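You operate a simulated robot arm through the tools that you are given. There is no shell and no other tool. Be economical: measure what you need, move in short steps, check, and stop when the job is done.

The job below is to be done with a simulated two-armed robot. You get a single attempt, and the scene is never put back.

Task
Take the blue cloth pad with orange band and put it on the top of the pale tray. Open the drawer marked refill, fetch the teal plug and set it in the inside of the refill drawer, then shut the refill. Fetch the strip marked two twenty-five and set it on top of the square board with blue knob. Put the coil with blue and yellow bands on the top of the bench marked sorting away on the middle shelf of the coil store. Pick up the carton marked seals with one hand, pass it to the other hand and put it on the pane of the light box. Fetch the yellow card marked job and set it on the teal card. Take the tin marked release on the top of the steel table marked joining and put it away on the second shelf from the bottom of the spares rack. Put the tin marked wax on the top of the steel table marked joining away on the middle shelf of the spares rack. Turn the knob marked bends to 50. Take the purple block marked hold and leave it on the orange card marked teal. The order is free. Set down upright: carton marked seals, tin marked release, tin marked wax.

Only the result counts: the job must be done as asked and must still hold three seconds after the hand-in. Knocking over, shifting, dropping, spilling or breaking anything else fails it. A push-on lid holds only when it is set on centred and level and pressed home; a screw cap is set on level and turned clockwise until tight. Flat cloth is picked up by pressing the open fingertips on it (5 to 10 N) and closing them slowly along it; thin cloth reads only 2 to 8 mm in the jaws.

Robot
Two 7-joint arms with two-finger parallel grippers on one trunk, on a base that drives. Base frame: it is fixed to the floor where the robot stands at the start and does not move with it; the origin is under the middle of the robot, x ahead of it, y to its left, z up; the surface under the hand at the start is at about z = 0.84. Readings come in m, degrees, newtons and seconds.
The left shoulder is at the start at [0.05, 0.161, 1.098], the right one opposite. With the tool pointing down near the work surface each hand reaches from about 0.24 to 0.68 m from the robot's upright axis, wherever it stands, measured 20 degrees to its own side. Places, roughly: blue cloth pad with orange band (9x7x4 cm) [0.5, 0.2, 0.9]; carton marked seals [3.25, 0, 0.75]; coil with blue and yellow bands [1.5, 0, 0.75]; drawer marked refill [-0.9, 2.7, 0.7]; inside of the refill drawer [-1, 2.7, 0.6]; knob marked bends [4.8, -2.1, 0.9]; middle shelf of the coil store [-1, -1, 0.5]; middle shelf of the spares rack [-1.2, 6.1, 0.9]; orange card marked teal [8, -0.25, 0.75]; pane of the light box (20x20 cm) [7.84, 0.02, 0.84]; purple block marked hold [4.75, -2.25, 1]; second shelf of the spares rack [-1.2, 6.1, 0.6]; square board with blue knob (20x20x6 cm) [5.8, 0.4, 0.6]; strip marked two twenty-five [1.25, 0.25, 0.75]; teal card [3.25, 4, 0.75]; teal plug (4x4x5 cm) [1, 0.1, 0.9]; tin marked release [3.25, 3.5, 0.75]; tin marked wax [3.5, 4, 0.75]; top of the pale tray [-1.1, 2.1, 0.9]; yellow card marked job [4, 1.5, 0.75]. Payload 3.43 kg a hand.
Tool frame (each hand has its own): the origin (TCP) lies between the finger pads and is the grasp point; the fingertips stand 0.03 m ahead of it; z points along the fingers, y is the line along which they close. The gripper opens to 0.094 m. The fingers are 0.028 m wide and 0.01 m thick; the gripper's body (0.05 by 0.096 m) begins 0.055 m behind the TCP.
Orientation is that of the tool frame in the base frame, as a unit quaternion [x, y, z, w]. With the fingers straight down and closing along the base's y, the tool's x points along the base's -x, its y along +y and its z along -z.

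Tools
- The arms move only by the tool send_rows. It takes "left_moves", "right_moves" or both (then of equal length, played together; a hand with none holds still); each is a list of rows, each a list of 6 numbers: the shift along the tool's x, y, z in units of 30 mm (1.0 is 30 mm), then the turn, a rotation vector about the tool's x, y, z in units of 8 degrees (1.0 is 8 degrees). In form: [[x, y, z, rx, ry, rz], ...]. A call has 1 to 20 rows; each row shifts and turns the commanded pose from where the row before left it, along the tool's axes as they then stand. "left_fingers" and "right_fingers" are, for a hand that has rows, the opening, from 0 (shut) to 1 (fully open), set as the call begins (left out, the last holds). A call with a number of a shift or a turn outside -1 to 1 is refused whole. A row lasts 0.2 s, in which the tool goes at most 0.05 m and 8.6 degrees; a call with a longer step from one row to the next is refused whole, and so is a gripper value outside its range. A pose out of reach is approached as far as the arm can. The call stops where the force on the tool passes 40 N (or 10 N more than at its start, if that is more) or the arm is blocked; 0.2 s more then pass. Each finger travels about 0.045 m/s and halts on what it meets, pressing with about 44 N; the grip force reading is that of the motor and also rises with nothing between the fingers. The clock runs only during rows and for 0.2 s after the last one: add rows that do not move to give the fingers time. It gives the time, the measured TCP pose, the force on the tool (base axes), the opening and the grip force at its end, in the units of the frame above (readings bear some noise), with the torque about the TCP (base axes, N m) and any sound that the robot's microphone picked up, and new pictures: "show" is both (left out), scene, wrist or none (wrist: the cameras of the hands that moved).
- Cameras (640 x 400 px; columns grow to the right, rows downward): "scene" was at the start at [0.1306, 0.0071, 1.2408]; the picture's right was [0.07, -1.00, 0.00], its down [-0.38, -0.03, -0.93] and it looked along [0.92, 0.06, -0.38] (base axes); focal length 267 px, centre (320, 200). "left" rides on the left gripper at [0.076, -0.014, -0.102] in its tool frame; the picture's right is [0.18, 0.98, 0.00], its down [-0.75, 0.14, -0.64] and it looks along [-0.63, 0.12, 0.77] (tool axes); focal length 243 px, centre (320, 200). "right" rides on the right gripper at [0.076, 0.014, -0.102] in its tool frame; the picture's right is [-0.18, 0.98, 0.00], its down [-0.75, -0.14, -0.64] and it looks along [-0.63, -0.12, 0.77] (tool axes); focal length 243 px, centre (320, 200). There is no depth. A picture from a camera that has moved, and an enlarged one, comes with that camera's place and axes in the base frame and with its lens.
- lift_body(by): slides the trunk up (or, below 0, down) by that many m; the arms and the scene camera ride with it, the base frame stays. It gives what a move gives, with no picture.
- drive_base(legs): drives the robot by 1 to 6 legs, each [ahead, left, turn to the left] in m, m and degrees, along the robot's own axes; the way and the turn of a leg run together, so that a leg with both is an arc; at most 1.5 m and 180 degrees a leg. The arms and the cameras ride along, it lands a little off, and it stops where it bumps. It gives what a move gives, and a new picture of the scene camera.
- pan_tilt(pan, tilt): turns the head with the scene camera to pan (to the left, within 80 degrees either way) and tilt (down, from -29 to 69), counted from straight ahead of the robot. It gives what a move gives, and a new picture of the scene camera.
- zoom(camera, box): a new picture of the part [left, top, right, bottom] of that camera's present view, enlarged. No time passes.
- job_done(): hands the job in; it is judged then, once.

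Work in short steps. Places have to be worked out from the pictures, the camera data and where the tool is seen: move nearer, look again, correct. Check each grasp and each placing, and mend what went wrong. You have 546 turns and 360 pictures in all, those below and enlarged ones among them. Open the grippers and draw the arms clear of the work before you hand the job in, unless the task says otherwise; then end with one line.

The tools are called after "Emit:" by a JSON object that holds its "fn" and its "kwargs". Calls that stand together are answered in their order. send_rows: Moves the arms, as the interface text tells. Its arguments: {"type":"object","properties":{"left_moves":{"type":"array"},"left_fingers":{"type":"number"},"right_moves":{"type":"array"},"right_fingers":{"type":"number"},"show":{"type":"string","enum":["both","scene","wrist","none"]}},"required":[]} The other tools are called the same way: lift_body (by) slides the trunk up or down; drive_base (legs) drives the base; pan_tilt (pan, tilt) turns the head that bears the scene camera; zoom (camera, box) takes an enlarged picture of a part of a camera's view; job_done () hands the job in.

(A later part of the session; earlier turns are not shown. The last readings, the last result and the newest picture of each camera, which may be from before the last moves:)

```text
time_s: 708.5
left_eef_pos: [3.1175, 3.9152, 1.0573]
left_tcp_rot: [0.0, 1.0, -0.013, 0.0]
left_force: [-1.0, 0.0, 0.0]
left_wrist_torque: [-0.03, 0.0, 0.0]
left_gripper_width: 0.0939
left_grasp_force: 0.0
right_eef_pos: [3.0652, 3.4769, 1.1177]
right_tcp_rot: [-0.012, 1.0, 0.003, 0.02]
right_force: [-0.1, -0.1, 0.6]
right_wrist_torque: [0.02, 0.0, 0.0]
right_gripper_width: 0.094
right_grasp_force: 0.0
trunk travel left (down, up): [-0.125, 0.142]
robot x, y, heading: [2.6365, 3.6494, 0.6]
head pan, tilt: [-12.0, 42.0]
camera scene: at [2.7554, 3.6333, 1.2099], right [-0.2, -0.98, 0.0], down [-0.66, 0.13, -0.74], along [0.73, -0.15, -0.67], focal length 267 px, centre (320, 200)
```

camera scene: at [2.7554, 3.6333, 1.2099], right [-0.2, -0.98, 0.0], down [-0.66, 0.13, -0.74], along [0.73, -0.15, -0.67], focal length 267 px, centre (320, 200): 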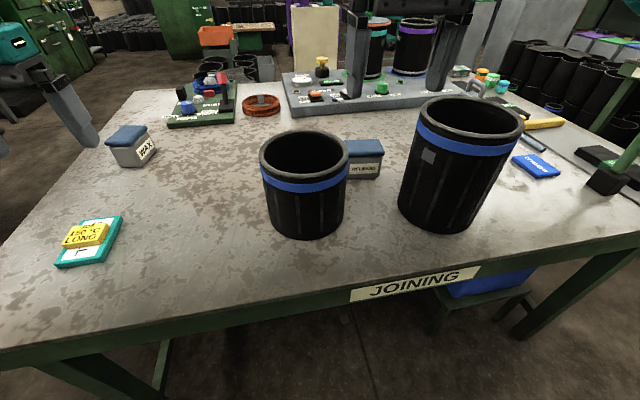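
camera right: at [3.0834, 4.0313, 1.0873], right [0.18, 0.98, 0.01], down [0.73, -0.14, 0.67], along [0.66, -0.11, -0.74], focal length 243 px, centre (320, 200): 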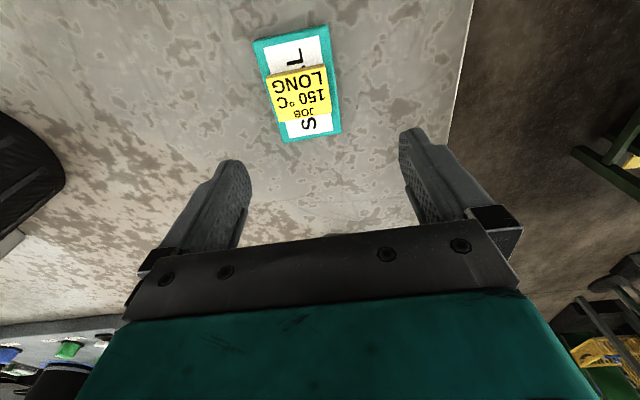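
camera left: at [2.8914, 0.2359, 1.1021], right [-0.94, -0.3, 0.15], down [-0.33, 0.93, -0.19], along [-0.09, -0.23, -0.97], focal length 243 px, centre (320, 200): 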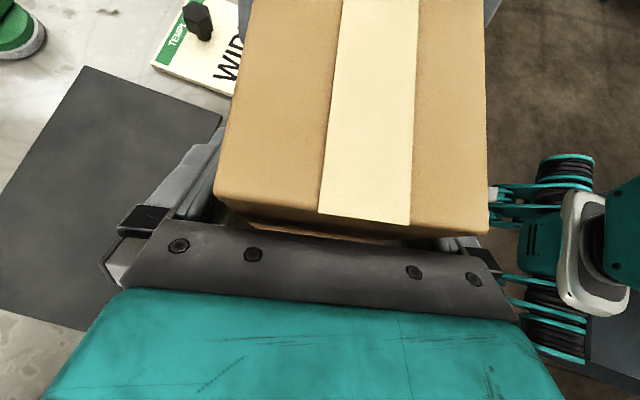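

RELEASE ≈ [3.29, 3.40], long side roughly along y. I move closer and bring the right hand above it, high over the buckets, to look.

Emit:
{"fn": "drive_base", "kwargs": {"legs": [[0.06, -0.05, 0]]}}

Emit:
{"fn": "send_rows", "kwargs": {"right_moves": [[-0.9, -0.1, 0, 0, 0, 0], [-0.9, -0.1, 0, 0, 0, 0.7], [-0.9, -0.1, 0, 0, 0, 0.7], [-0.9, -0.1, 0, 0, 0, 0], [-0.9, -0.1, 0, 0, 0, 0], [-0.5, 0, 0, 0, 0, 0]], "right_fingers": 1, "show": "wrist"}}

```text
time_s: 709.7
left_eef_pos: [3.1766, 3.8652, 1.058]
left_tcp_rot: [-0.002, 1.0, -0.013, 0.0]
left_force: [0.3, -0.4, -0.3]
left_wrist_torque: [0.04, 0.03, -0.05]
left_gripper_width: 0.0941
left_grasp_force: 0.0
right_eef_pos: [3.1242, 3.4255, 1.1173]
right_tcp_rot: [-0.011, 1.0, 0.004, 0.02]
right_force: [0.5, -0.7, -0.4]
right_wrist_torque: [0.04, 0.0, 0.0]
right_gripper_width: 0.094
right_grasp_force: 0.0
trunk travel left (down, up): [-0.125, 0.142]
robot x, y, heading: [2.694, 3.598, 0.6]
head pan, tilt: [-12.0, 42.0]
camera scene: at [2.814, 3.5822, 1.2098], right [-0.2, -0.98, 0.0], down [-0.66, 0.13, -0.74], along [0.73, -0.15, -0.67], focal length 267 px, centre (320, 200)
```

scene: 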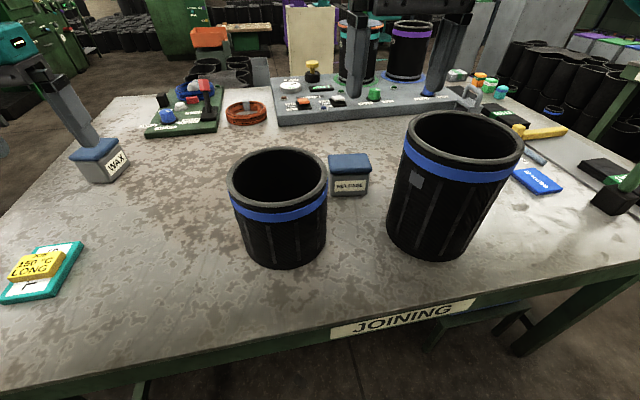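

```text
time_s: 711.1
left_eef_pos: [3.1765, 3.8651, 1.0569]
left_tcp_rot: [-0.002, 1.0, -0.014, 0.0]
left_force: [0.2, -0.5, -0.5]
left_wrist_torque: [0.0, 0.01, 0.01]
left_gripper_width: 0.0941
left_grasp_force: 0.0
right_eef_pos: [3.2724, 3.3981, 1.122]
right_tcp_rot: [0.086, 0.996, 0.005, 0.02]
right_force: [0.3, -0.2, -0.1]
right_wrist_torque: [0.03, -0.02, 0.0]
right_gripper_width: 0.094
right_grasp_force: 0.0
trunk travel left (down, up): [-0.125, 0.142]
robot x, y, heading: [2.6926, 3.5978, 0.3]
head pan, tilt: [-12.0, 42.0]
camera right: at [3.1961, 3.4252, 1.2214], right [0.35, 0.94, 0.02], down [0.69, -0.27, 0.67], along [0.63, -0.22, -0.74], focal length 243 px, centre (320, 200)
```

right: 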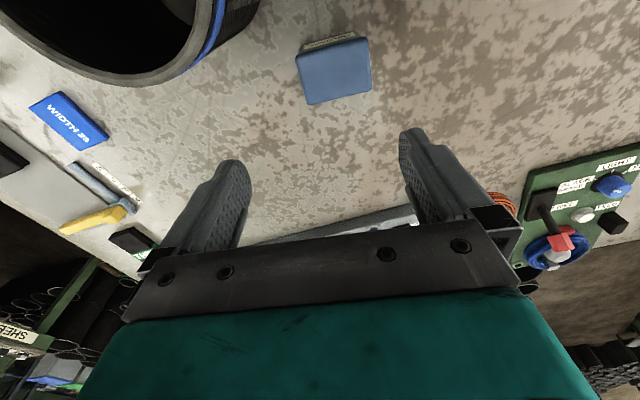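

The tin's lid is about 8.7 × 5.8 cm, so I should close across its short side (x). I test turning the right hand +72° here.

Emit:
{"fn": "send_rows", "kwargs": {"right_moves": [[0, 0, 0, 0, 0, 0.95], [0, 0, 0, 0, 0, 0.95], [0, 0, 0, 0, 0, 0.95], [0, 0, 0, 0, 0, 0.95], [0, 0, 0, 0, 0, 0.95], [0, 0, 0, 0, 0, 0.95], [0, 0, 0, 0, 0, 0.95], [0, 0, 0, 0, 0, 0.95], [0, 0, 0, 0, 0, 0.95], [0, 0, 0, 0, 0, 0.95]], "show": "wrist"}}

```text
time_s: 713.3
left_eef_pos: [3.1756, 3.8638, 1.0573]
left_tcp_rot: [-0.002, 1.0, -0.013, 0.0]
left_force: [0.0, 0.5, -0.1]
left_wrist_torque: [-0.01, 0.02, 0.0]
left_gripper_width: 0.0936
left_grasp_force: 0.1
right_eef_pos: [3.2705, 3.3991, 1.122]
right_tcp_rot: [0.682, 0.731, 0.016, 0.012]
right_force: [-0.3, -0.5, -0.1]
right_wrist_torque: [0.02, -0.03, -0.02]
right_gripper_width: 0.0939
right_grasp_force: 0.0
trunk travel left (down, up): [-0.125, 0.142]
robot x, y, heading: [2.6903, 3.598, 0.5]
head pan, tilt: [-12.0, 42.0]
camera right: at [3.2767, 3.4745, 1.2256], right [0.99, -0.12, 0.04], down [-0.11, -0.77, 0.63], along [-0.04, -0.63, -0.77], focal length 243 px, centre (320, 200)
```

right: 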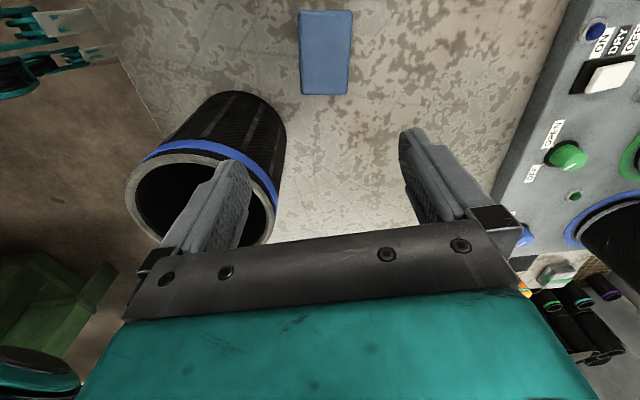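

Reachable. Tin centre refined to [3.288, 3.42]. I align yaw (+13°), level the hand, centre, and descend partway.

Emit:
{"fn": "send_rows", "kwargs": {"right_moves": [[0.7, 0.58, 0, 0.28, 0, 0.8], [0, 0, 0.9, 0, 0, 0.8], [0, 0, 0.9, 0, 0, 0], [0, 0, 0.9, 0, 0, 0], [0, 0, 0.9, 0, 0, 0], [0, 0, 0.9, 0, 0, 0], [0, 0, 0.9, 0, 0, 0]], "show": "both"}}

```text
time_s: 714.9
left_eef_pos: [3.1766, 3.8651, 1.0587]
left_tcp_rot: [-0.003, 1.0, -0.014, 0.0]
left_force: [-0.4, -0.4, 0.6]
left_wrist_torque: [-0.03, 0.0, -0.01]
left_gripper_width: 0.0941
left_grasp_force: 0.0
right_eef_pos: [3.2866, 3.4204, 0.9603]
right_tcp_rot: [0.759, 0.652, 0.002, -0.002]
right_force: [0.2, -0.4, 0.0]
right_wrist_torque: [0.03, -0.02, 0.0]
right_gripper_width: 0.094
right_grasp_force: 0.1
trunk travel left (down, up): [-0.125, 0.142]
robot x, y, heading: [2.6957, 3.5953, 0.3]
head pan, tilt: [-12.0, 42.0]
camera scene: at [2.8138, 3.5825, 1.2099], right [-0.2, -0.98, 0.0], down [-0.66, 0.13, -0.74], along [0.73, -0.15, -0.67], focal length 267 px, centre (320, 200)
camera right: at [3.3132, 3.4926, 1.0629], right [0.94, -0.33, 0.0], down [-0.25, -0.73, 0.64], along [-0.21, -0.6, -0.77], focal length 243 px, centre (320, 200)
```

scene: 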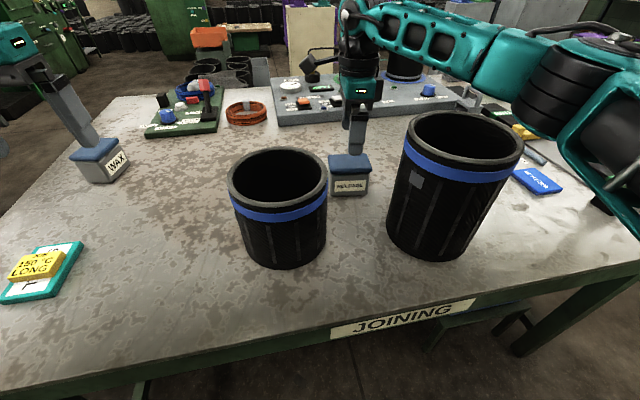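
right: 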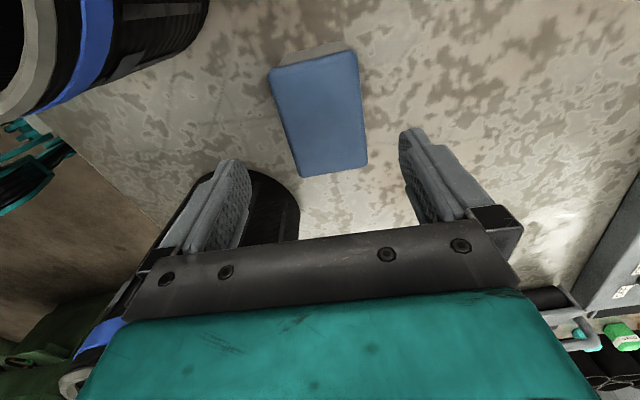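

Aligned in yaw. Small shift and descend to grip height.

Emit:
{"fn": "send_rows", "kwargs": {"right_moves": [[0.29, 0.13, 0.6, 0, 0, 0], [0, 0, 0.9, 0, 0, 0], [0, 0, 0.9, 0, 0, 0], [0, 0, 0.9, 0, 0, 0], [0, 0, 0.15, 0, 0, 0]], "show": "wrist"}}

```text
time_s: 716.1
left_eef_pos: [3.1746, 3.8658, 1.0593]
left_tcp_rot: [-0.001, 1.0, -0.015, 0.001]
left_force: [0.0, 0.1, 0.1]
left_wrist_torque: [-0.01, 0.03, 0.01]
left_gripper_width: 0.0938
left_grasp_force: 0.1
right_eef_pos: [3.2927, 3.4317, 0.8623]
right_tcp_rot: [0.759, 0.651, 0.005, 0.001]
right_force: [0.1, 0.0, -1.4]
right_wrist_torque: [-0.03, 0.0, -0.06]
right_gripper_width: 0.0938
right_grasp_force: 0.1
trunk travel left (down, up): [-0.125, 0.142]
robot x, y, heading: [2.6939, 3.5996, 0.4]
head pan, tilt: [-12.0, 42.0]
camera right: at [3.3181, 3.5042, 0.9648], right [0.94, -0.33, 0.01], down [-0.26, -0.73, 0.64], along [-0.2, -0.6, -0.77], focal length 243 px, centre (320, 200)
```

right: 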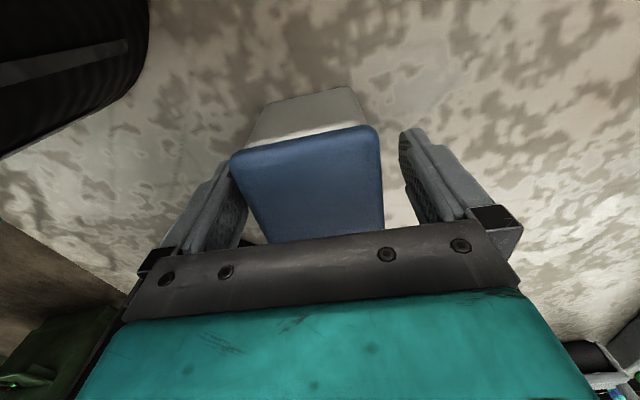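

The tin is between the fingers, slightly off; I shift 6 mm and close, then lift high to clear the buckets.

Emit:
{"fn": "send_rows", "kwargs": {"right_moves": [[0, -0.2, 0.15, 0, 0, 0], [0, 0, 0, 0, 0, 0], [0, 0, 0, 0, 0, 0], [0, 0, 0, 0, 0, 0], [0, 0, 0, 0, 0, 0]], "right_fingers": 0, "show": "none"}}

Emit:
{"fn": "send_rows", "kwargs": {"right_moves": [[0, 0, -1, 0, 0, 0], [0, 0, -1, 0, 0, 0], [0, 0, -1, 0, 0, 0], [0, 0, -1, 0, 0, 0], [0, 0, -1, 0, 0, 0], [0, 0, -1, 0, 0, 0], [0, 0, -1, 0, 0, 0], [0, 0, -1, 0, 0, 0], [0, 0, -1, 0, 0, 0]], "show": "wrist"}}

```text
time_s: 717.3
left_eef_pos: [3.1729, 3.8686, 1.0582]
left_tcp_rot: [-0.002, 1.0, -0.015, 0.002]
left_force: [0.4, 0.4, -0.5]
left_wrist_torque: [0.01, -0.03, 0.0]
left_gripper_width: 0.0941
left_grasp_force: 0.0
right_eef_pos: [3.2889, 3.4335, 0.8619]
right_tcp_rot: [0.758, 0.652, 0.008, 0.003]
right_force: [-0.9, 0.9, 2.0]
right_wrist_torque: [0.24, 0.21, 0.02]
right_gripper_width: 0.0695
right_grasp_force: 44.0
trunk travel left (down, up): [-0.125, 0.142]
robot x, y, heading: [2.6916, 3.5974, 0.5]
head pan, tilt: [-12.0, 42.0]
```

```text
time_s: 719.3
left_eef_pos: [3.1769, 3.8648, 1.0568]
left_tcp_rot: [-0.003, 1.0, -0.014, 0.0]
left_force: [-0.4, 0.3, -0.2]
left_wrist_torque: [0.01, -0.05, -0.03]
left_gripper_width: 0.0939
left_grasp_force: 0.1
right_eef_pos: [3.2841, 3.4301, 1.1257]
right_tcp_rot: [0.758, 0.652, 0.002, -0.002]
right_force: [0.8, 0.6, -2.8]
right_wrist_torque: [0.04, -0.04, 0.03]
right_gripper_width: 0.0691
right_grasp_force: 44.3
trunk travel left (down, up): [-0.125, 0.142]
robot x, y, heading: [2.6943, 3.5988, 0.3]
head pan, tilt: [-12.0, 42.0]
camera right: at [3.3101, 3.5021, 1.2273], right [0.94, -0.33, 0.0], down [-0.25, -0.73, 0.64], along [-0.21, -0.6, -0.77], focal length 243 px, centre (320, 200)
```

right: 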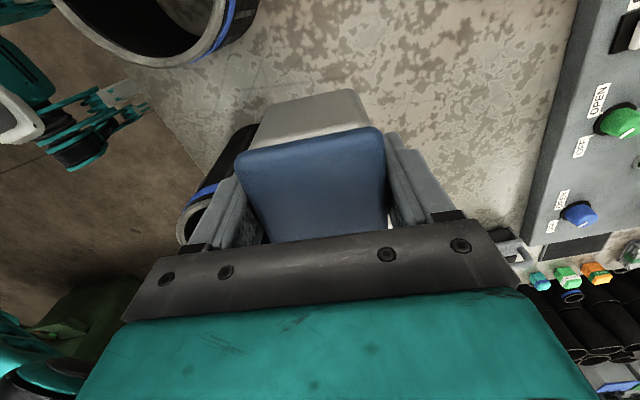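

RELEASE is held (69 mm). I strafe left to open table space, turn the hand to nominal, and will set it down to regrasp it at a pitch suited to the rack.

Emit:
{"fn": "drive_base", "kwargs": {"legs": [[0, 0.4, 0]]}}

Emit:
{"fn": "send_rows", "kwargs": {"right_moves": [[0, 0, 0, 0, 0, -0.95], [0, 0, 0, 0, 0, -0.95], [0, 0, 0, 0, 0, -0.95], [0, 0, 0, 0, 0, -0.95], [0, 0, 0, 0, 0, -0.95], [0, 0, 0, 0, 0, -0.95], [0, 0, 0, 0, 0, -0.95], [0, 0, 0, 0, 0, -0.95], [0, 0, 0, 0, 0, -0.95], [0, 0, 0, 0, 0, -0.95], [0, 0, 0, 0, 0, -0.95], [0, 0, 0, 0, 0, -0.95], [0, 0, 0, 0, 0, -0.9], [0.9, 0, 0.6, 0, 0, 0], [0.9, 0, 0.9, 0, 0, 0], [0.9, 0, 0.9, 0, 0, 0], [0.9, 0, 0.9, 0, 0, 0], [0, 0, 0.9, 0, 0, 0]], "show": "both"}}

```text
time_s: 723.3
left_eef_pos: [3.1794, 4.2596, 1.0568]
left_tcp_rot: [0.003, 1.0, -0.013, 0.001]
left_force: [1.1, 0.6, 0.5]
left_wrist_torque: [0.0, 0.01, 0.01]
left_gripper_width: 0.0938
left_grasp_force: 0.0
right_eef_pos: [3.2814, 3.8237, 1.1254]
right_tcp_rot: [0.762, 0.648, 0.002, -0.002]
right_force: [-0.2, -0.7, -2.4]
right_wrist_torque: [0.04, -0.04, -0.01]
right_gripper_width: 0.0691
right_grasp_force: 44.4
trunk travel left (down, up): [-0.125, 0.142]
robot x, y, heading: [2.6949, 3.9977, 0.2]
head pan, tilt: [-12.0, 42.0]
camera scene: at [2.8121, 3.9811, 1.2098], right [-0.21, -0.98, 0.0], down [-0.65, 0.14, -0.74], along [0.73, -0.16, -0.67], focal length 267 px, centre (320, 200)
```

scene: 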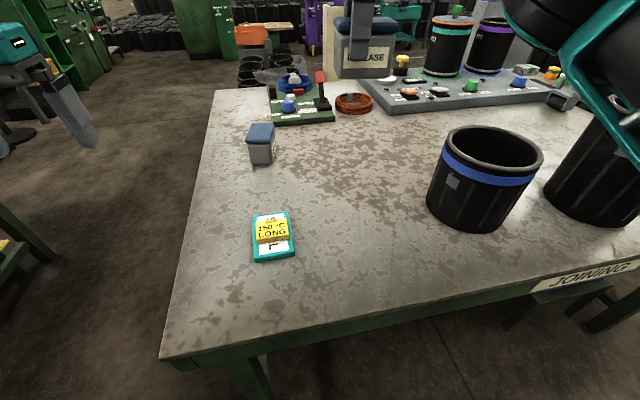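

```text
time_s: 727.1
left_eef_pos: [3.1766, 4.2602, 1.0581]
left_tcp_rot: [0.004, 1.0, -0.013, 0.0]
left_force: [0.6, 0.3, 0.1]
left_wrist_torque: [0.0, 0.05, 0.0]
left_gripper_width: 0.094
left_grasp_force: 0.0
right_eef_pos: [3.1757, 3.8235, 0.9973]
right_tcp_rot: [0.008, 1.0, 0.004, 0.002]
right_force: [0.8, 0.1, -2.1]
right_wrist_torque: [0.02, 0.08, -0.01]
right_gripper_width: 0.069
right_grasp_force: 43.7
trunk travel left (down, up): [-0.125, 0.142]
robot x, y, heading: [2.6904, 3.9965, -0.1]
head pan, tilt: [-12.0, 42.0]
camera scene: at [2.8123, 3.9809, 1.2098], right [-0.21, -0.98, 0.0], down [-0.65, 0.14, -0.74], along [0.73, -0.16, -0.67], focal length 267 px, centre (320, 200)
camera right: at [3.0997, 3.8385, 1.0992], right [0.2, 0.98, 0.01], down [0.75, -0.16, 0.64], along [0.63, -0.12, -0.77], focal length 243 px, centre (320, 200)
```

scene: 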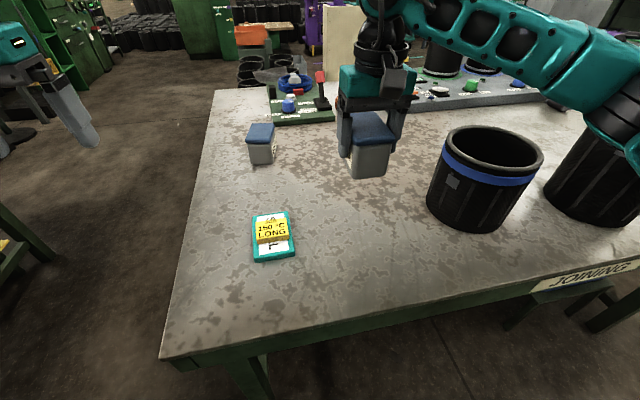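
right: 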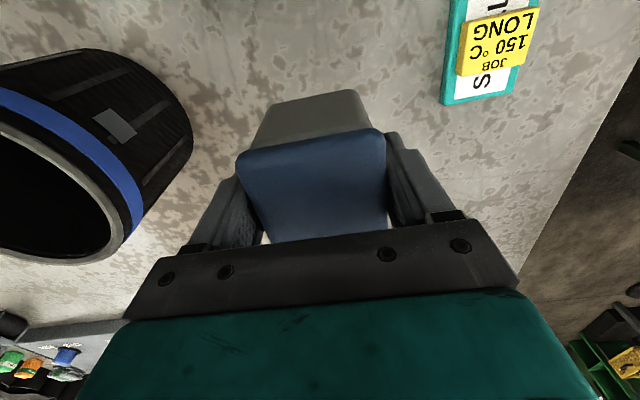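

I set RELEASE down here at ~[3.13, 3.82].

Emit:
{"fn": "send_rows", "kwargs": {"right_moves": [[0.75, 0, 0.8, 0, 0, 0], [0.75, 0, 0.8, 0, 0, 0], [0, 0, 0.9, 0, 0, 0], [0, 0, 0.9, 0, 0, 0], [0, 0, 0.8, 0, 0, 0], [0, 0, 0.12, 0, 0, 0], [0, 0, 0.12, 0, 0, 0], [0, 0, 0.12, 0, 0, 0], [0, 0, 0.12, 0, 0, 0]], "show": "none"}}

```text
time_s: 729.1
left_eef_pos: [3.1765, 4.2592, 1.0583]
left_tcp_rot: [0.003, 1.0, -0.013, 0.0]
left_force: [-0.2, 0.3, -0.6]
left_wrist_torque: [-0.02, 0.01, -0.01]
left_gripper_width: 0.094
left_grasp_force: 0.1
right_eef_pos: [3.1282, 3.826, 0.8627]
right_tcp_rot: [0.008, 1.0, 0.004, 0.004]
right_force: [-0.7, -2.0, 23.2]
right_wrist_torque: [-0.41, 0.88, 0.19]
right_gripper_width: 0.0689
right_grasp_force: 43.9
trunk travel left (down, up): [-0.125, 0.142]
robot x, y, heading: [2.6933, 4.0004, -0.4]
head pan, tilt: [-12.0, 42.0]
```

Set down. I open, rise, back up, and pitch the hand 50° for the regrasp.

Emit:
{"fn": "send_rows", "kwargs": {"right_moves": [[0, 0, 0, 0, 0, 0], [0, 0, 0, 0, 0, 0], [0, 0, -0.9, 0, 0, 0], [0, 0, -0.9, 0, 0, 0], [0, 0, -0.9, 0, 0, 0], [0, 0, -0.9, 0, 0, 0], [0.81, 0, 0, 0, 0, 0], [0.81, 0, 0, 0, 0, 0], [0.81, 0, 0, 0, 0, 0], [0.81, 0, 0, 0, 0, 0], [0.81, 0, 0, 0, 0, 0], [0, 0, 0, 0, -0.893, 0], [0, 0, 0, 0, -0.893, 0], [0, 0, 0, 0, -0.893, 0], [0, 0, 0, 0, -0.893, 0], [0, 0, 0, 0, -0.893, 0], [0, 0, 0, 0, -0.893, 0], [0, 0, 0, 0, -0.893, 0]], "right_fingers": 1, "show": "both"}}

```text
time_s: 732.9
left_eef_pos: [3.1772, 4.2585, 1.0585]
left_tcp_rot: [0.004, 1.0, -0.013, 0.0]
left_force: [0.8, -0.6, -0.2]
left_wrist_torque: [0.01, -0.03, -0.01]
left_gripper_width: 0.0939
left_grasp_force: 0.1
right_eef_pos: [3.0939, 3.858, 0.9804]
right_tcp_rot: [0.009, 0.906, 0.0, 0.423]
right_force: [0.1, 0.3, -0.2]
right_wrist_torque: [-0.02, 0.03, 0.02]
right_gripper_width: 0.0941
right_grasp_force: 0.1
right hand out of reach, approached as far as the arm can: row 14, 15, 16, 17, 18
trunk travel left (down, up): [-0.125, 0.142]
robot x, y, heading: [2.6929, 3.9953, -0.0]
head pan, tilt: [-12.0, 42.0]
camera scene: at [2.8119, 3.9811, 1.2099], right [-0.21, -0.98, 0.0], down [-0.65, 0.14, -0.74], along [0.73, -0.16, -0.67], focal length 267 px, centre (320, 200)
camera right: at [2.9668, 3.8744, 0.9863], right [0.13, 0.98, 0.15], down [-0.01, -0.15, 0.99], along [0.99, -0.13, -0.01], focal length 243 px, centre (320, 200)
```

scene: 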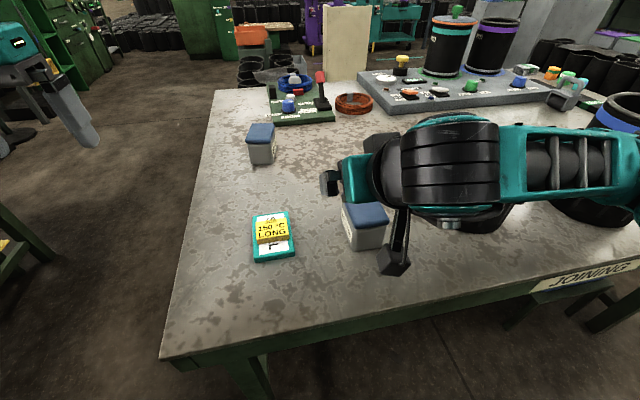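
right: 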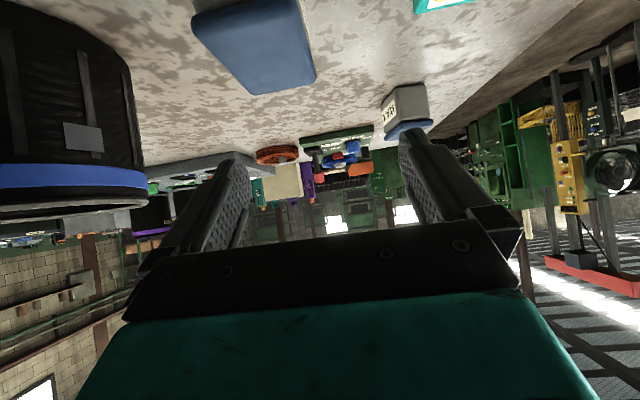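

The hand was too close in; I back the robot up 15 cm and then position in front of the tin.

Emit:
{"fn": "drive_base", "kwargs": {"legs": [[-0.15, 0, 0]]}}

Emit:
{"fn": "send_rows", "kwargs": {"right_moves": [[0, -0.36, 0.7, 0, 0, 0], [0, -0.36, 0.7, 0, 0, 0], [0, -0.35, 0.6, 0, 0, 0]], "show": "both"}}

```text
time_s: 734.3
left_eef_pos: [3.0243, 4.2615, 1.059]
left_tcp_rot: [0.002, 1.0, -0.013, 0.001]
left_force: [0.6, -0.1, 0.6]
left_wrist_torque: [-0.02, 0.02, 0.0]
left_gripper_width: 0.0937
left_grasp_force: 0.1
right_eef_pos: [2.9394, 3.8589, 0.9792]
right_tcp_rot: [0.007, 0.906, 0.002, 0.422]
right_force: [0.3, 0.2, 0.0]
right_wrist_torque: [-0.01, 0.01, 0.0]
right_gripper_width: 0.0941
right_grasp_force: 0.1
trunk travel left (down, up): [-0.125, 0.142]
robot x, y, heading: [2.5395, 3.9979, -0.0]
head pan, tilt: [-12.0, 42.0]
camera scene: at [2.6583, 3.9814, 1.21], right [-0.21, -0.98, 0.0], down [-0.65, 0.14, -0.74], along [0.73, -0.15, -0.67], focal length 267 px, centre (320, 200)
```

scene: 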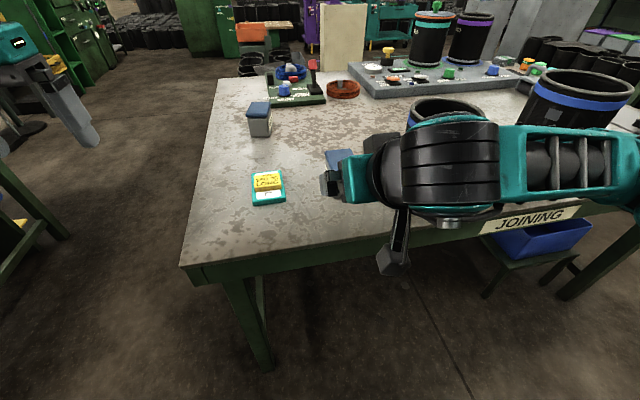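

```text
time_s: 735.1
left_eef_pos: [3.0235, 4.2607, 1.0585]
left_tcp_rot: [0.003, 1.0, -0.013, 0.0]
left_force: [0.2, 0.2, -0.2]
left_wrist_torque: [-0.03, -0.03, -0.03]
left_gripper_width: 0.0941
left_grasp_force: 0.1
right_eef_pos: [2.9854, 3.8267, 0.9421]
right_tcp_rot: [0.006, 0.906, 0.001, 0.424]
right_force: [-0.1, -0.1, -0.7]
right_wrist_torque: [0.01, -0.02, 0.01]
right_gripper_width: 0.0941
right_grasp_force: 0.1
trunk travel left (down, up): [-0.125, 0.142]
robot x, y, heading: [2.5401, 3.9978, -0.0]
head pan, tilt: [-12.0, 42.0]
camera scene: at [2.6588, 3.9813, 1.2099], right [-0.21, -0.98, 0.0], down [-0.65, 0.14, -0.74], along [0.73, -0.15, -0.67], focal length 267 px, centre (320, 200)
camera right: at [2.859, 3.843, 0.948], right [0.13, 0.98, 0.15], down [-0.01, -0.15, 0.99], along [0.99, -0.13, -0.01], focal length 243 px, centre (320, 200)
```

scene: 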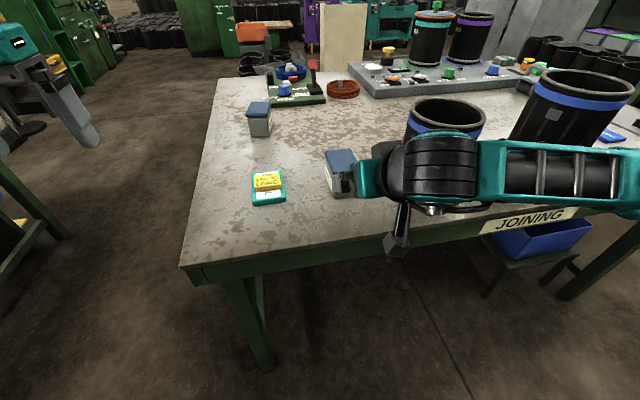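
right: 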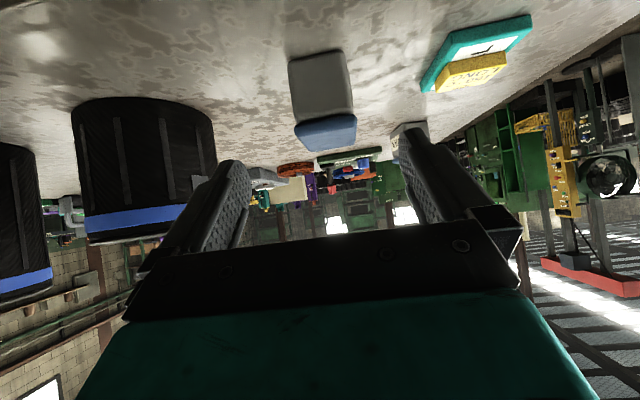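

Laterally aligned; tin spans z 0.80–0.90. I advance along the finger axis to straddle its near half.

Emit:
{"fn": "send_rows", "kwargs": {"right_moves": [[0, 0, 0.8, 0, 0, 0], [0, 0, 0.8, 0, 0, 0], [0, 0, 0.8, 0, 0, 0], [0, 0, 0.8, 0, 0, 0], [0, 0, 0.8, 0, 0, 0], [0, 0, 0.8, 0, 0, 0]], "show": "both"}}

```text
time_s: 736.5
left_eef_pos: [3.0247, 4.2619, 1.0574]
left_tcp_rot: [0.003, 1.0, -0.014, 0.0]
left_force: [0.2, 0.2, -0.2]
left_wrist_torque: [-0.03, -0.03, 0.01]
left_gripper_width: 0.0942
left_grasp_force: 0.1
right_eef_pos: [3.0973, 3.8246, 0.8473]
right_tcp_rot: [0.007, 0.906, 0.001, 0.423]
right_force: [-0.7, 0.1, -0.1]
right_wrist_torque: [0.03, -0.01, -0.02]
right_gripper_width: 0.0939
right_grasp_force: 0.0
trunk travel left (down, up): [-0.125, 0.142]
robot x, y, heading: [2.5372, 3.9979, 0.0]
head pan, tilt: [-12.0, 42.0]
camera scene: at [2.6589, 3.9814, 1.2099], right [-0.21, -0.98, 0.0], down [-0.65, 0.14, -0.74], along [0.73, -0.15, -0.67], focal length 267 px, centre (320, 200)
camera right: at [2.9697, 3.8411, 0.8542], right [0.13, 0.98, 0.15], down [-0.01, -0.15, 0.99], along [0.99, -0.13, -0.01], focal length 243 px, centre (320, 200)
```

scene: 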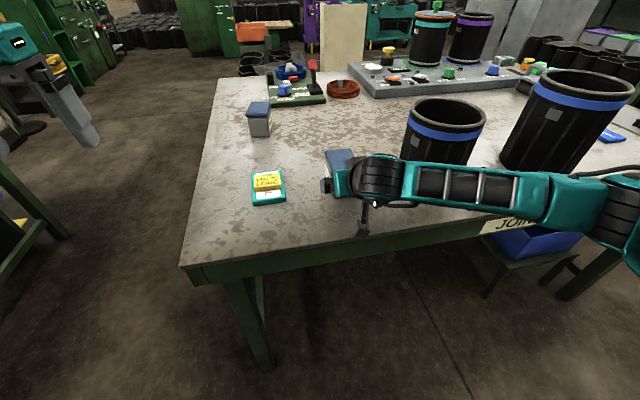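
right: 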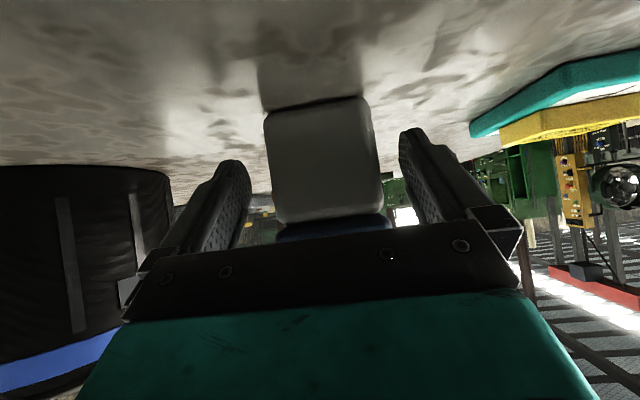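

The front face is still near the TCP; I advance 2.5 cm horizontally for a fuller grip, then close and lift.

Emit:
{"fn": "send_rows", "kwargs": {"right_moves": [[-0.27, 0, 0.32, 0, 0, 0], [-0.27, 0, 0.32, 0, 0, 0], [0, 0, 0, 0, 0, 0]], "show": "none"}}

Emit:
{"fn": "send_rows", "kwargs": {"right_moves": [[0, 0, 0, 0, 0, 0], [0, 0, 0, 0, 0, 0], [0, 0, 0, 0, 0, 0], [0, 0, 0, 0, 0, 0], [-0.4, 0, -0.33, 0, 0, 0], [-0.76, 0, -0.64, 0, 0, 0], [-0.76, 0, -0.64, 0, 0, 0], [-0.76, 0, -0.64, 0, 0, 0], [-0.76, 0, -0.64, 0, 0, 0]], "right_fingers": 0, "show": "both"}}

```text
time_s: 737.3
left_eef_pos: [3.0241, 4.2597, 1.0586]
left_tcp_rot: [0.003, 1.0, -0.013, 0.001]
left_force: [0.2, 0.3, 0.7]
left_wrist_torque: [0.0, 0.0, 0.0]
left_gripper_width: 0.094
left_grasp_force: 0.0
right_eef_pos: [3.1217, 3.8239, 0.8482]
right_tcp_rot: [0.009, 0.906, 0.0, 0.423]
right_force: [0.1, 0.4, 0.8]
right_wrist_torque: [0.03, -0.01, 0.03]
right_gripper_width: 0.0939
right_grasp_force: 0.0
trunk travel left (down, up): [-0.125, 0.142]
robot x, y, heading: [2.5371, 3.9974, -0.2]
head pan, tilt: [-12.0, 42.0]
```

```text
time_s: 739.3
left_eef_pos: [3.0238, 4.2618, 1.0565]
left_tcp_rot: [0.003, 1.0, -0.013, 0.0]
left_force: [-0.3, -0.7, -0.2]
left_wrist_torque: [0.01, -0.02, -0.02]
left_gripper_width: 0.0941
left_grasp_force: 0.0
right_eef_pos: [3.1223, 3.8235, 0.9841]
right_tcp_rot: [0.008, 0.906, 0.0, 0.423]
right_force: [-0.6, 1.2, -3.1]
right_wrist_torque: [-0.04, 0.07, 0.01]
right_gripper_width: 0.0687
right_grasp_force: 43.9
trunk travel left (down, up): [-0.125, 0.142]
robot x, y, heading: [2.542, 3.9957, -0.0]
head pan, tilt: [-12.0, 42.0]
camera scene: at [2.6589, 3.9814, 1.2098], right [-0.21, -0.98, 0.0], down [-0.65, 0.14, -0.74], along [0.73, -0.15, -0.67], focal length 267 px, centre (320, 200)
camera right: at [2.9961, 3.8405, 0.991], right [0.13, 0.98, 0.15], down [-0.01, -0.15, 0.99], along [0.99, -0.13, -0.01], focal length 243 px, centre (320, 200)
```

scene: 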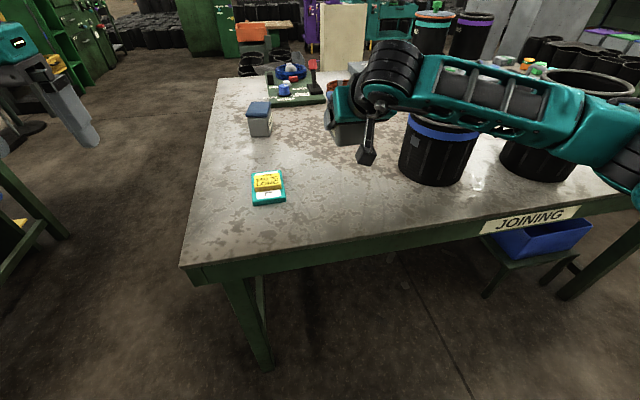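
right: 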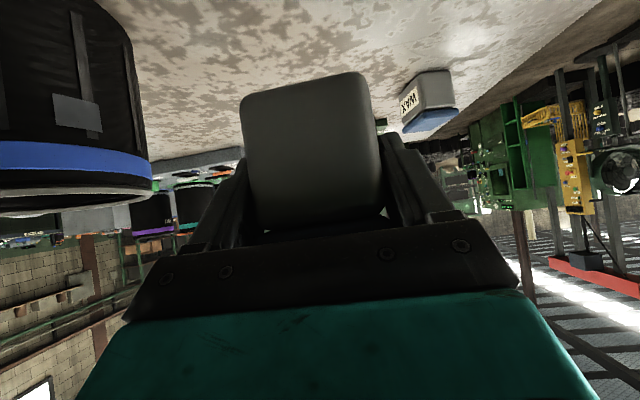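

RELEASE is held at the shelf-ready pitch. I raise it and drive round to the north end for the WAX tin with the left hand.

Emit:
{"fn": "send_rows", "kwargs": {"right_moves": [[-0.766, 0, -0.643, 0, 0, 0], [-0.766, 0, -0.643, 0, 0, 0], [-0.766, 0, -0.643, 0, 0, 0]], "show": "none"}}

Emit:
{"fn": "drive_base", "kwargs": {"legs": [[0, 0.63, 0], [0.72, 0, 0], [0, 0, -90]]}}

Emit:
{"fn": "pan_tilt", "kwargs": {"pan": 10, "tilt": 45}}

```text
time_s: 740.1
left_eef_pos: [3.0248, 4.26, 1.0585]
left_tcp_rot: [0.003, 1.0, -0.013, 0.0]
left_force: [0.2, -0.3, 0.2]
left_wrist_torque: [0.01, 0.02, 0.01]
left_gripper_width: 0.0942
left_grasp_force: 0.1
right_eef_pos: [3.1214, 3.8223, 1.0722]
right_tcp_rot: [0.008, 0.907, 0.001, 0.422]
right_force: [0.2, 0.4, -3.3]
right_wrist_torque: [-0.02, 0.07, 0.01]
right_gripper_width: 0.069
right_grasp_force: 43.7
trunk travel left (down, up): [-0.125, 0.142]
robot x, y, heading: [2.538, 3.9999, -0.2]
head pan, tilt: [-12.0, 42.0]
```

```text
time_s: 753.5
left_eef_pos: [3.4752, 4.0918, 1.058]
left_tcp_rot: [0.741, 0.671, -0.01, -0.01]
left_force: [0.0, -0.7, -0.8]
left_wrist_torque: [-0.02, 0.03, -0.03]
left_gripper_width: 0.0937
left_grasp_force: 0.1
right_eef_pos: [3.0286, 4.0366, 1.0724]
right_tcp_rot: [0.676, 0.604, -0.312, 0.285]
right_force: [0.6, -0.3, -3.3]
right_wrist_torque: [0.07, -0.08, -0.01]
right_gripper_width: 0.0689
right_grasp_force: 43.6
trunk travel left (down, up): [-0.125, 0.142]
robot x, y, heading: [3.2608, 4.5987, -95.2]
head pan, tilt: [-12.0, 42.0]
camera scene: at [3.2284, 4.48, 1.2098], right [-0.95, 0.3, 0.0], down [0.2, 0.64, -0.74], along [-0.22, -0.71, -0.67], focal length 267 px, centre (320, 200)
```

scene: 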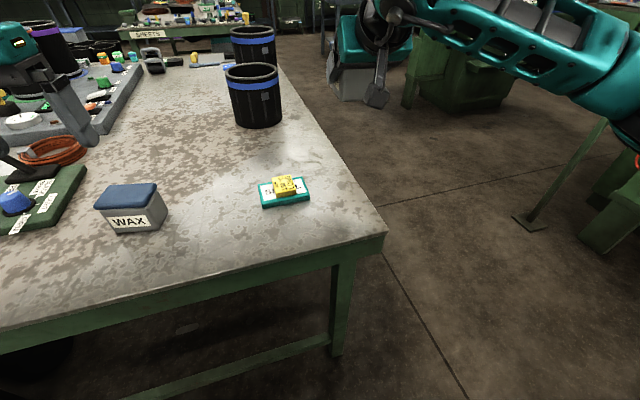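

```text
time_s: 754.4
left_eef_pos: [3.4751, 4.0914, 1.0579]
left_tcp_rot: [0.741, 0.671, -0.009, -0.01]
left_force: [-0.2, -0.1, -0.5]
left_wrist_torque: [-0.01, 0.01, -0.03]
left_gripper_width: 0.0941
left_grasp_force: 0.0
right_eef_pos: [3.0273, 4.0356, 1.0729]
right_tcp_rot: [0.675, 0.604, -0.313, 0.285]
right_force: [-0.2, 0.3, -3.0]
right_wrist_torque: [0.06, -0.02, -0.01]
right_gripper_width: 0.0688
right_grasp_force: 43.7
trunk travel left (down, up): [-0.125, 0.142]
robot x, y, heading: [3.2589, 4.6014, -95.6]
head pan, tilt: [10.0, 45.0]
camera scene: at [3.2563, 4.4777, 1.207], right [-1.0, -0.04, 0.0], down [-0.03, 0.69, -0.72], along [0.03, -0.72, -0.69], focal length 267 px, centre (320, 200)
```

scene: 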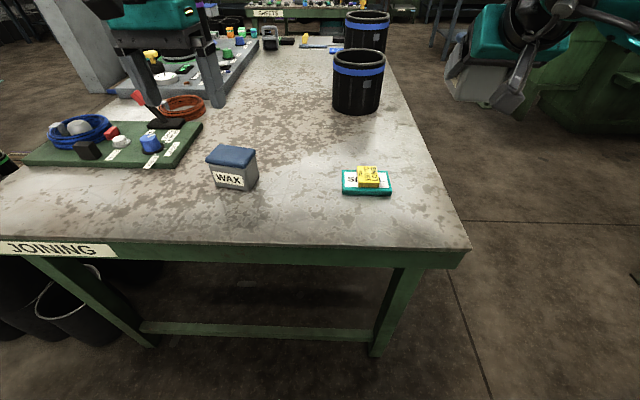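

WAX is at ~[3.454, 4.036]. I square the robot up and look from the left wrist.

Emit:
{"fn": "drive_base", "kwargs": {"legs": [[0, 0, 5.6]]}}

Emit:
{"fn": "zoom", "kwargs": {"camera": "left", "box": [0, 0, 640, 400]}}

```text
time_s: 755.3
left_eef_pos: [3.5243, 4.1144, 1.0579]
left_tcp_rot: [0.708, 0.706, -0.009, -0.01]
left_force: [-0.4, -0.5, -0.8]
left_wrist_torque: [-0.02, -0.01, 0.01]
left_gripper_width: 0.0939
left_grasp_force: 0.0
right_eef_pos: [3.0837, 4.0155, 1.0717]
right_tcp_rot: [0.645, 0.637, -0.297, 0.299]
right_force: [-0.3, -0.4, -1.9]
right_wrist_torque: [0.07, 0.02, 0.01]
right_gripper_width: 0.0689
right_grasp_force: 44.1
trunk travel left (down, up): [-0.125, 0.142]
robot x, y, heading: [3.2585, 4.6007, -89.6]
head pan, tilt: [10.0, 45.0]
camera scene: at [3.2685, 4.4781, 1.2072], right [-0.99, -0.13, 0.0], down [-0.09, 0.69, -0.72], along [0.1, -0.71, -0.69], focal length 267 px, centre (320, 200)
```

scene: 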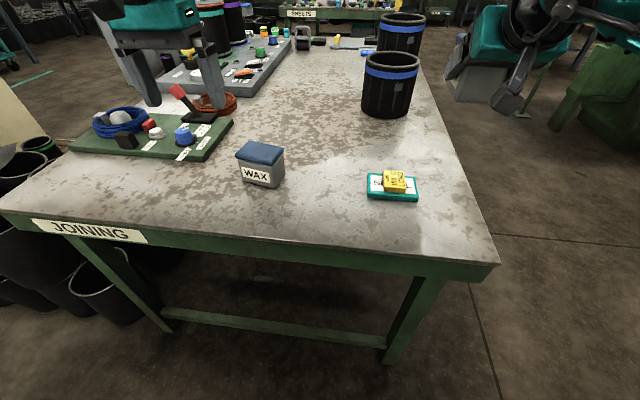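

```text
1.00 times, centred on (320, 200) of left (not enlarged: the box is as wide or as high as the picture)
camera zoom: at [3.5127, 4.1913, 1.1601], right [0.98, 0.18, -0.03], down [0.16, -0.75, 0.64], along [0.1, -0.63, -0.77], focal length 243 px, centre (320, 200)
```

zoom: 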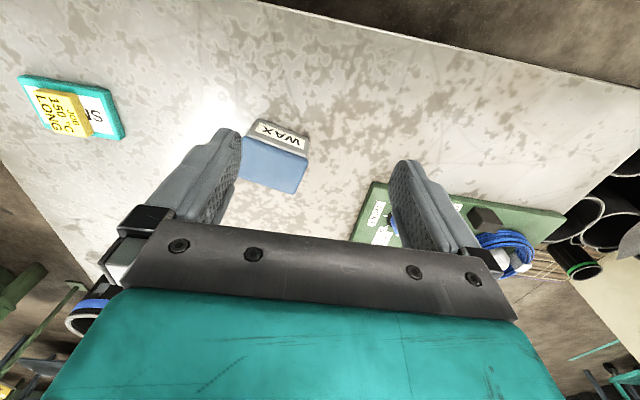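

WAX: centre ≈ [3.472, 3.993], lid ~8 × 6.5 cm, top ≈ 0.865, yaw −10°. I drive 10 cm closer, then turn the left hand −82° to close across its short side.

Emit:
{"fn": "drive_base", "kwargs": {"legs": [[0.09, 0, 0]]}}

Emit:
{"fn": "send_rows", "kwargs": {"left_moves": [[0.6, -0.85, 0, 0, 0, 0], [0, -0.85, 0, 0, 0, -0.93], [0, 0, 0, 0, 0, -0.93], [0, 0, 0, 0, 0, -0.93], [0, 0, 0, 0, 0, -0.93], [0, 0, 0, 0, 0, -0.93], [0, 0, 0, 0, 0, -0.93], [0, 0, 0, 0, 0, -0.93], [0, 0, 0, 0, 0, -0.93], [0, 0, 0, 0, 0, -0.93], [0, 0, 0, 0, 0, -0.93], [0, 0, 0, 0, 0, -0.93]], "left_fingers": 1, "show": "wrist"}}

```text
time_s: 756.4
left_eef_pos: [3.5244, 4.0269, 1.0573]
left_tcp_rot: [0.707, 0.707, -0.008, -0.01]
left_force: [-0.7, -0.8, -0.3]
left_wrist_torque: [0.03, 0.01, 0.0]
left_gripper_width: 0.0941
left_grasp_force: 0.1
right_eef_pos: [3.0867, 3.9265, 1.0729]
right_tcp_rot: [0.645, 0.637, -0.297, 0.299]
right_force: [0.5, 0.1, -3.4]
right_wrist_torque: [0.08, -0.01, -0.01]
right_gripper_width: 0.0687
right_grasp_force: 44.0
trunk travel left (down, up): [-0.125, 0.142]
robot x, y, heading: [3.2613, 4.5104, -89.6]
head pan, tilt: [10.0, 45.0]
camera scene: at [3.2693, 4.3891, 1.2072], right [-0.99, -0.14, 0.0], down [-0.1, 0.68, -0.72], along [0.1, -0.71, -0.69], focal length 267 px, centre (320, 200)
```

scene: 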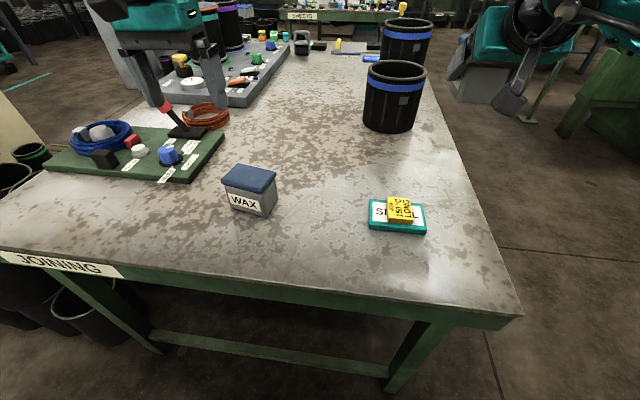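

```text
time_s: 759.0
left_eef_pos: [3.5041, 4.0265, 1.066]
left_tcp_rot: [0.068, 0.998, -0.001, -0.015]
left_force: [0.1, 0.5, 0.0]
left_wrist_torque: [0.0, 0.05, 0.03]
left_gripper_width: 0.0938
left_grasp_force: 0.1
left hand out of reach, approached as far as the arm can: row 1, 2
right_eef_pos: [3.085, 3.9276, 1.0723]
right_tcp_rot: [0.645, 0.637, -0.298, 0.3]
right_force: [-0.6, 0.1, -2.3]
right_wrist_torque: [0.05, 0.02, -0.03]
right_gripper_width: 0.0686
right_grasp_force: 43.7
trunk travel left (down, up): [-0.125, 0.142]
robot x, y, heading: [3.2586, 4.5122, -89.6]
head pan, tilt: [10.0, 45.0]
camera left: at [3.4308, 4.0231, 1.17], right [-0.05, 1.0, 0.0], down [0.78, 0.04, 0.62], along [0.62, 0.03, -0.79], focal length 243 px, centre (320, 200)
```

left: 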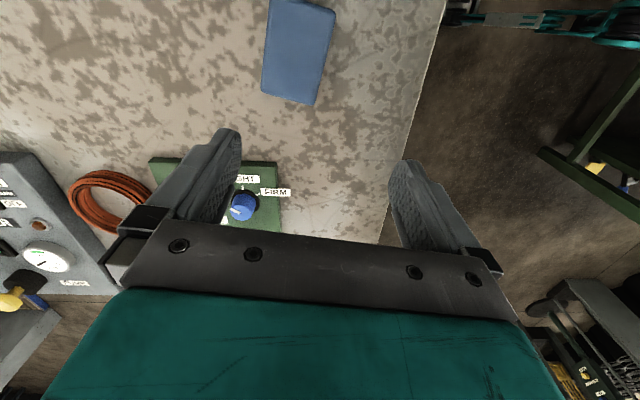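

Inward arm motion is limited, so I use the base: 2.6 cm forward, 3.6 cm right, to centre over the tin (≈[3.468, 4.00]).

Emit:
{"fn": "drive_base", "kwargs": {"legs": [[0.026, -0.038, 0]]}}

Emit:
{"fn": "send_rows", "kwargs": {"left_moves": [[0, 0, 0.9, 0, 0, 0], [0, 0, 0.9, 0, 0, 0], [0, 0, 0.9, 0, 0, 0], [0, 0, 0.7, 0, 0, 0]], "show": "wrist"}}

```text
time_s: 760.0
left_eef_pos: [3.4644, 3.9998, 1.0645]
left_tcp_rot: [0.071, 0.997, 0.0, -0.016]
left_force: [-0.3, 0.0, -0.1]
left_wrist_torque: [0.02, 0.0, 0.03]
left_gripper_width: 0.0938
left_grasp_force: 0.1
right_eef_pos: [3.0446, 3.9014, 1.0728]
right_tcp_rot: [0.646, 0.637, -0.297, 0.3]
right_force: [-0.4, 0.5, -3.3]
right_wrist_torque: [0.03, 0.01, 0.01]
right_gripper_width: 0.0685
right_grasp_force: 43.9
trunk travel left (down, up): [-0.125, 0.142]
robot x, y, heading: [3.2194, 4.4858, -89.8]
head pan, tilt: [10.0, 45.0]
camera scene: at [3.2303, 4.361, 1.2134], right [-0.99, -0.14, 0.0], down [-0.09, 0.63, -0.77], along [0.11, -0.76, -0.64], focal length 267 px, centre (320, 200)
```

scene: 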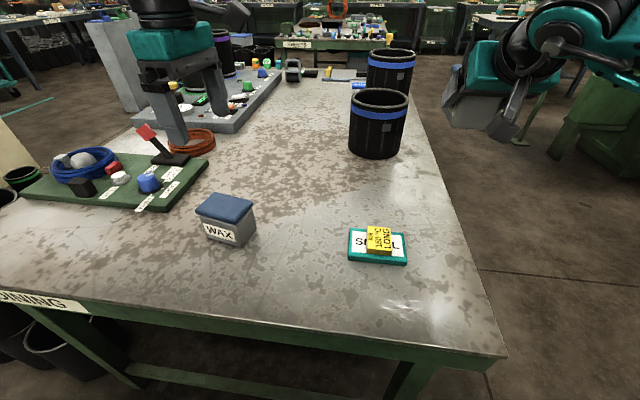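

```text
time_s: 761.0
left_eef_pos: [3.4761, 3.9948, 0.9661]
left_tcp_rot: [0.065, 0.998, -0.002, -0.022]
left_force: [0.5, 0.7, 0.8]
left_wrist_torque: [0.0, -0.02, -0.01]
left_gripper_width: 0.0941
left_grasp_force: 0.1
left hand out of reach, approached as far as the arm can: row 1, 3
right_eef_pos: [3.0462, 3.9009, 1.0722]
right_tcp_rot: [0.646, 0.637, -0.297, 0.298]
right_force: [1.0, 0.2, -3.2]
right_wrist_torque: [0.06, 0.02, -0.02]
right_gripper_width: 0.069
right_grasp_force: 43.9
trunk travel left (down, up): [-0.125, 0.142]
robot x, y, heading: [3.2238, 4.4851, -89.9]
head pan, tilt: [10.0, 45.0]
camera left: at [3.4051, 3.9908, 1.071], right [-0.05, 1.0, 0.0], down [0.79, 0.04, 0.61], along [0.61, 0.03, -0.79], focal length 243 px, centre (320, 200)
```

left: 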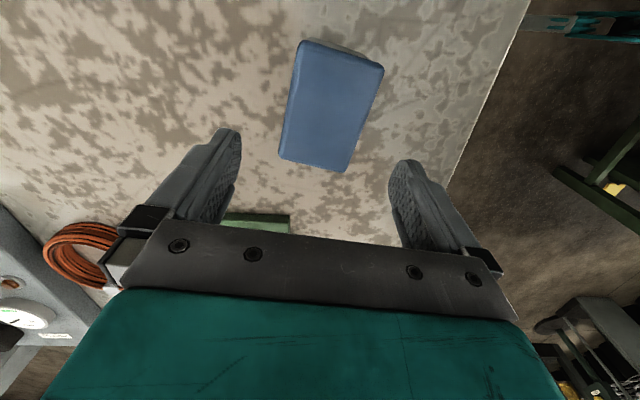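

Nearly centred; I apply the small correction and level the hand, then descend.

Emit:
{"fn": "send_rows", "kwargs": {"left_moves": [[0.33, 0.19, 0.4, 0, -0.31, 0], [0, 0, 0.9, 0, 0, 0], [0, 0, 0.9, 0, 0, 0], [0, 0, 0.9, 0, 0, 0], [0, 0, 0.6, 0, 0, 0]], "show": "wrist"}}

```text
time_s: 762.2
left_eef_pos: [3.4839, 3.9861, 0.8543]
left_tcp_rot: [0.072, 0.997, -0.003, 0.006]
left_force: [0.5, 0.0, 0.2]
left_wrist_torque: [-0.01, 0.01, 0.03]
left_gripper_width: 0.094
left_grasp_force: 0.1
left hand out of reach, approached as far as the arm can: row 1
right_eef_pos: [3.0457, 3.9019, 1.0718]
right_tcp_rot: [0.646, 0.636, -0.298, 0.299]
right_force: [0.4, 0.0, -3.8]
right_wrist_torque: [0.08, 0.0, 0.0]
right_gripper_width: 0.0686
right_grasp_force: 44.1
trunk travel left (down, up): [-0.125, 0.142]
robot x, y, heading: [3.2252, 4.487, -89.9]
head pan, tilt: [10.0, 45.0]
camera left: at [3.4056, 3.9854, 0.9559], right [-0.04, 1.0, -0.01], down [0.76, 0.04, 0.65], along [0.65, 0.02, -0.76], focal length 243 px, centre (320, 200)
```

left: 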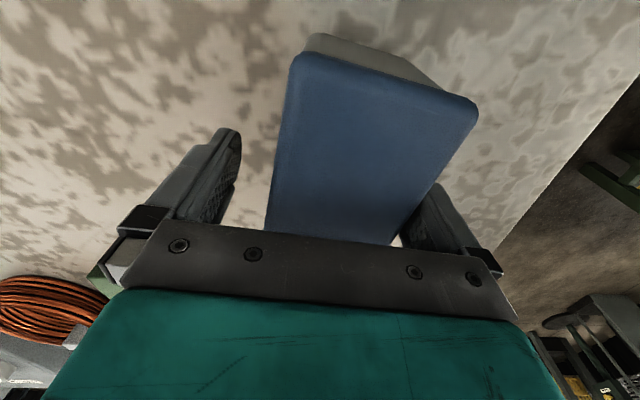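

The tin is off to the +y side by ~1.5 cm; I shift the hand that way and check.

Emit:
{"fn": "send_rows", "kwargs": {"left_moves": [[0, 0.25, 0, 0, 0, 0], [0, 0.25, 0, 0, 0, 0]], "show": "wrist"}}

```text
time_s: 762.8
left_eef_pos: [3.4873, 4.0018, 0.8552]
left_tcp_rot: [0.071, 0.997, -0.002, 0.007]
left_force: [-0.3, -0.3, 0.6]
left_wrist_torque: [0.03, 0.05, 0.02]
left_gripper_width: 0.0942
left_grasp_force: 0.1
left hand out of reach, approached as far as the arm can: row 2
right_eef_pos: [3.0457, 3.9012, 1.0728]
right_tcp_rot: [0.645, 0.637, -0.298, 0.299]
right_force: [-0.1, -0.5, -2.4]
right_wrist_torque: [0.04, 0.02, 0.01]
right_gripper_width: 0.0687
right_grasp_force: 44.1
trunk travel left (down, up): [-0.125, 0.142]
robot x, y, heading: [3.2208, 4.4835, -89.7]
head pan, tilt: [10.0, 45.0]
camera left: at [3.4094, 3.9989, 0.9562], right [-0.04, 1.0, -0.01], down [0.76, 0.04, 0.65], along [0.65, 0.02, -0.76], focal length 243 px, centre (320, 200)
```

left: 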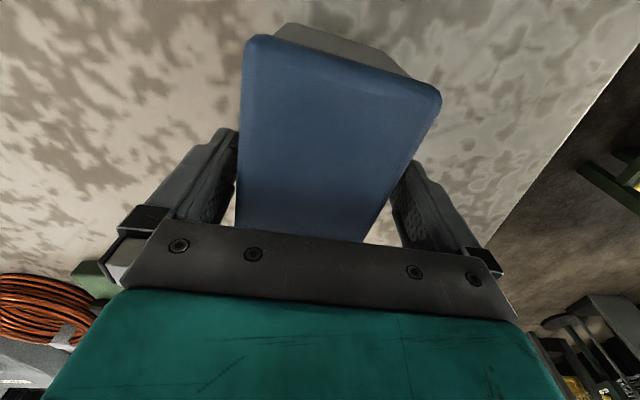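

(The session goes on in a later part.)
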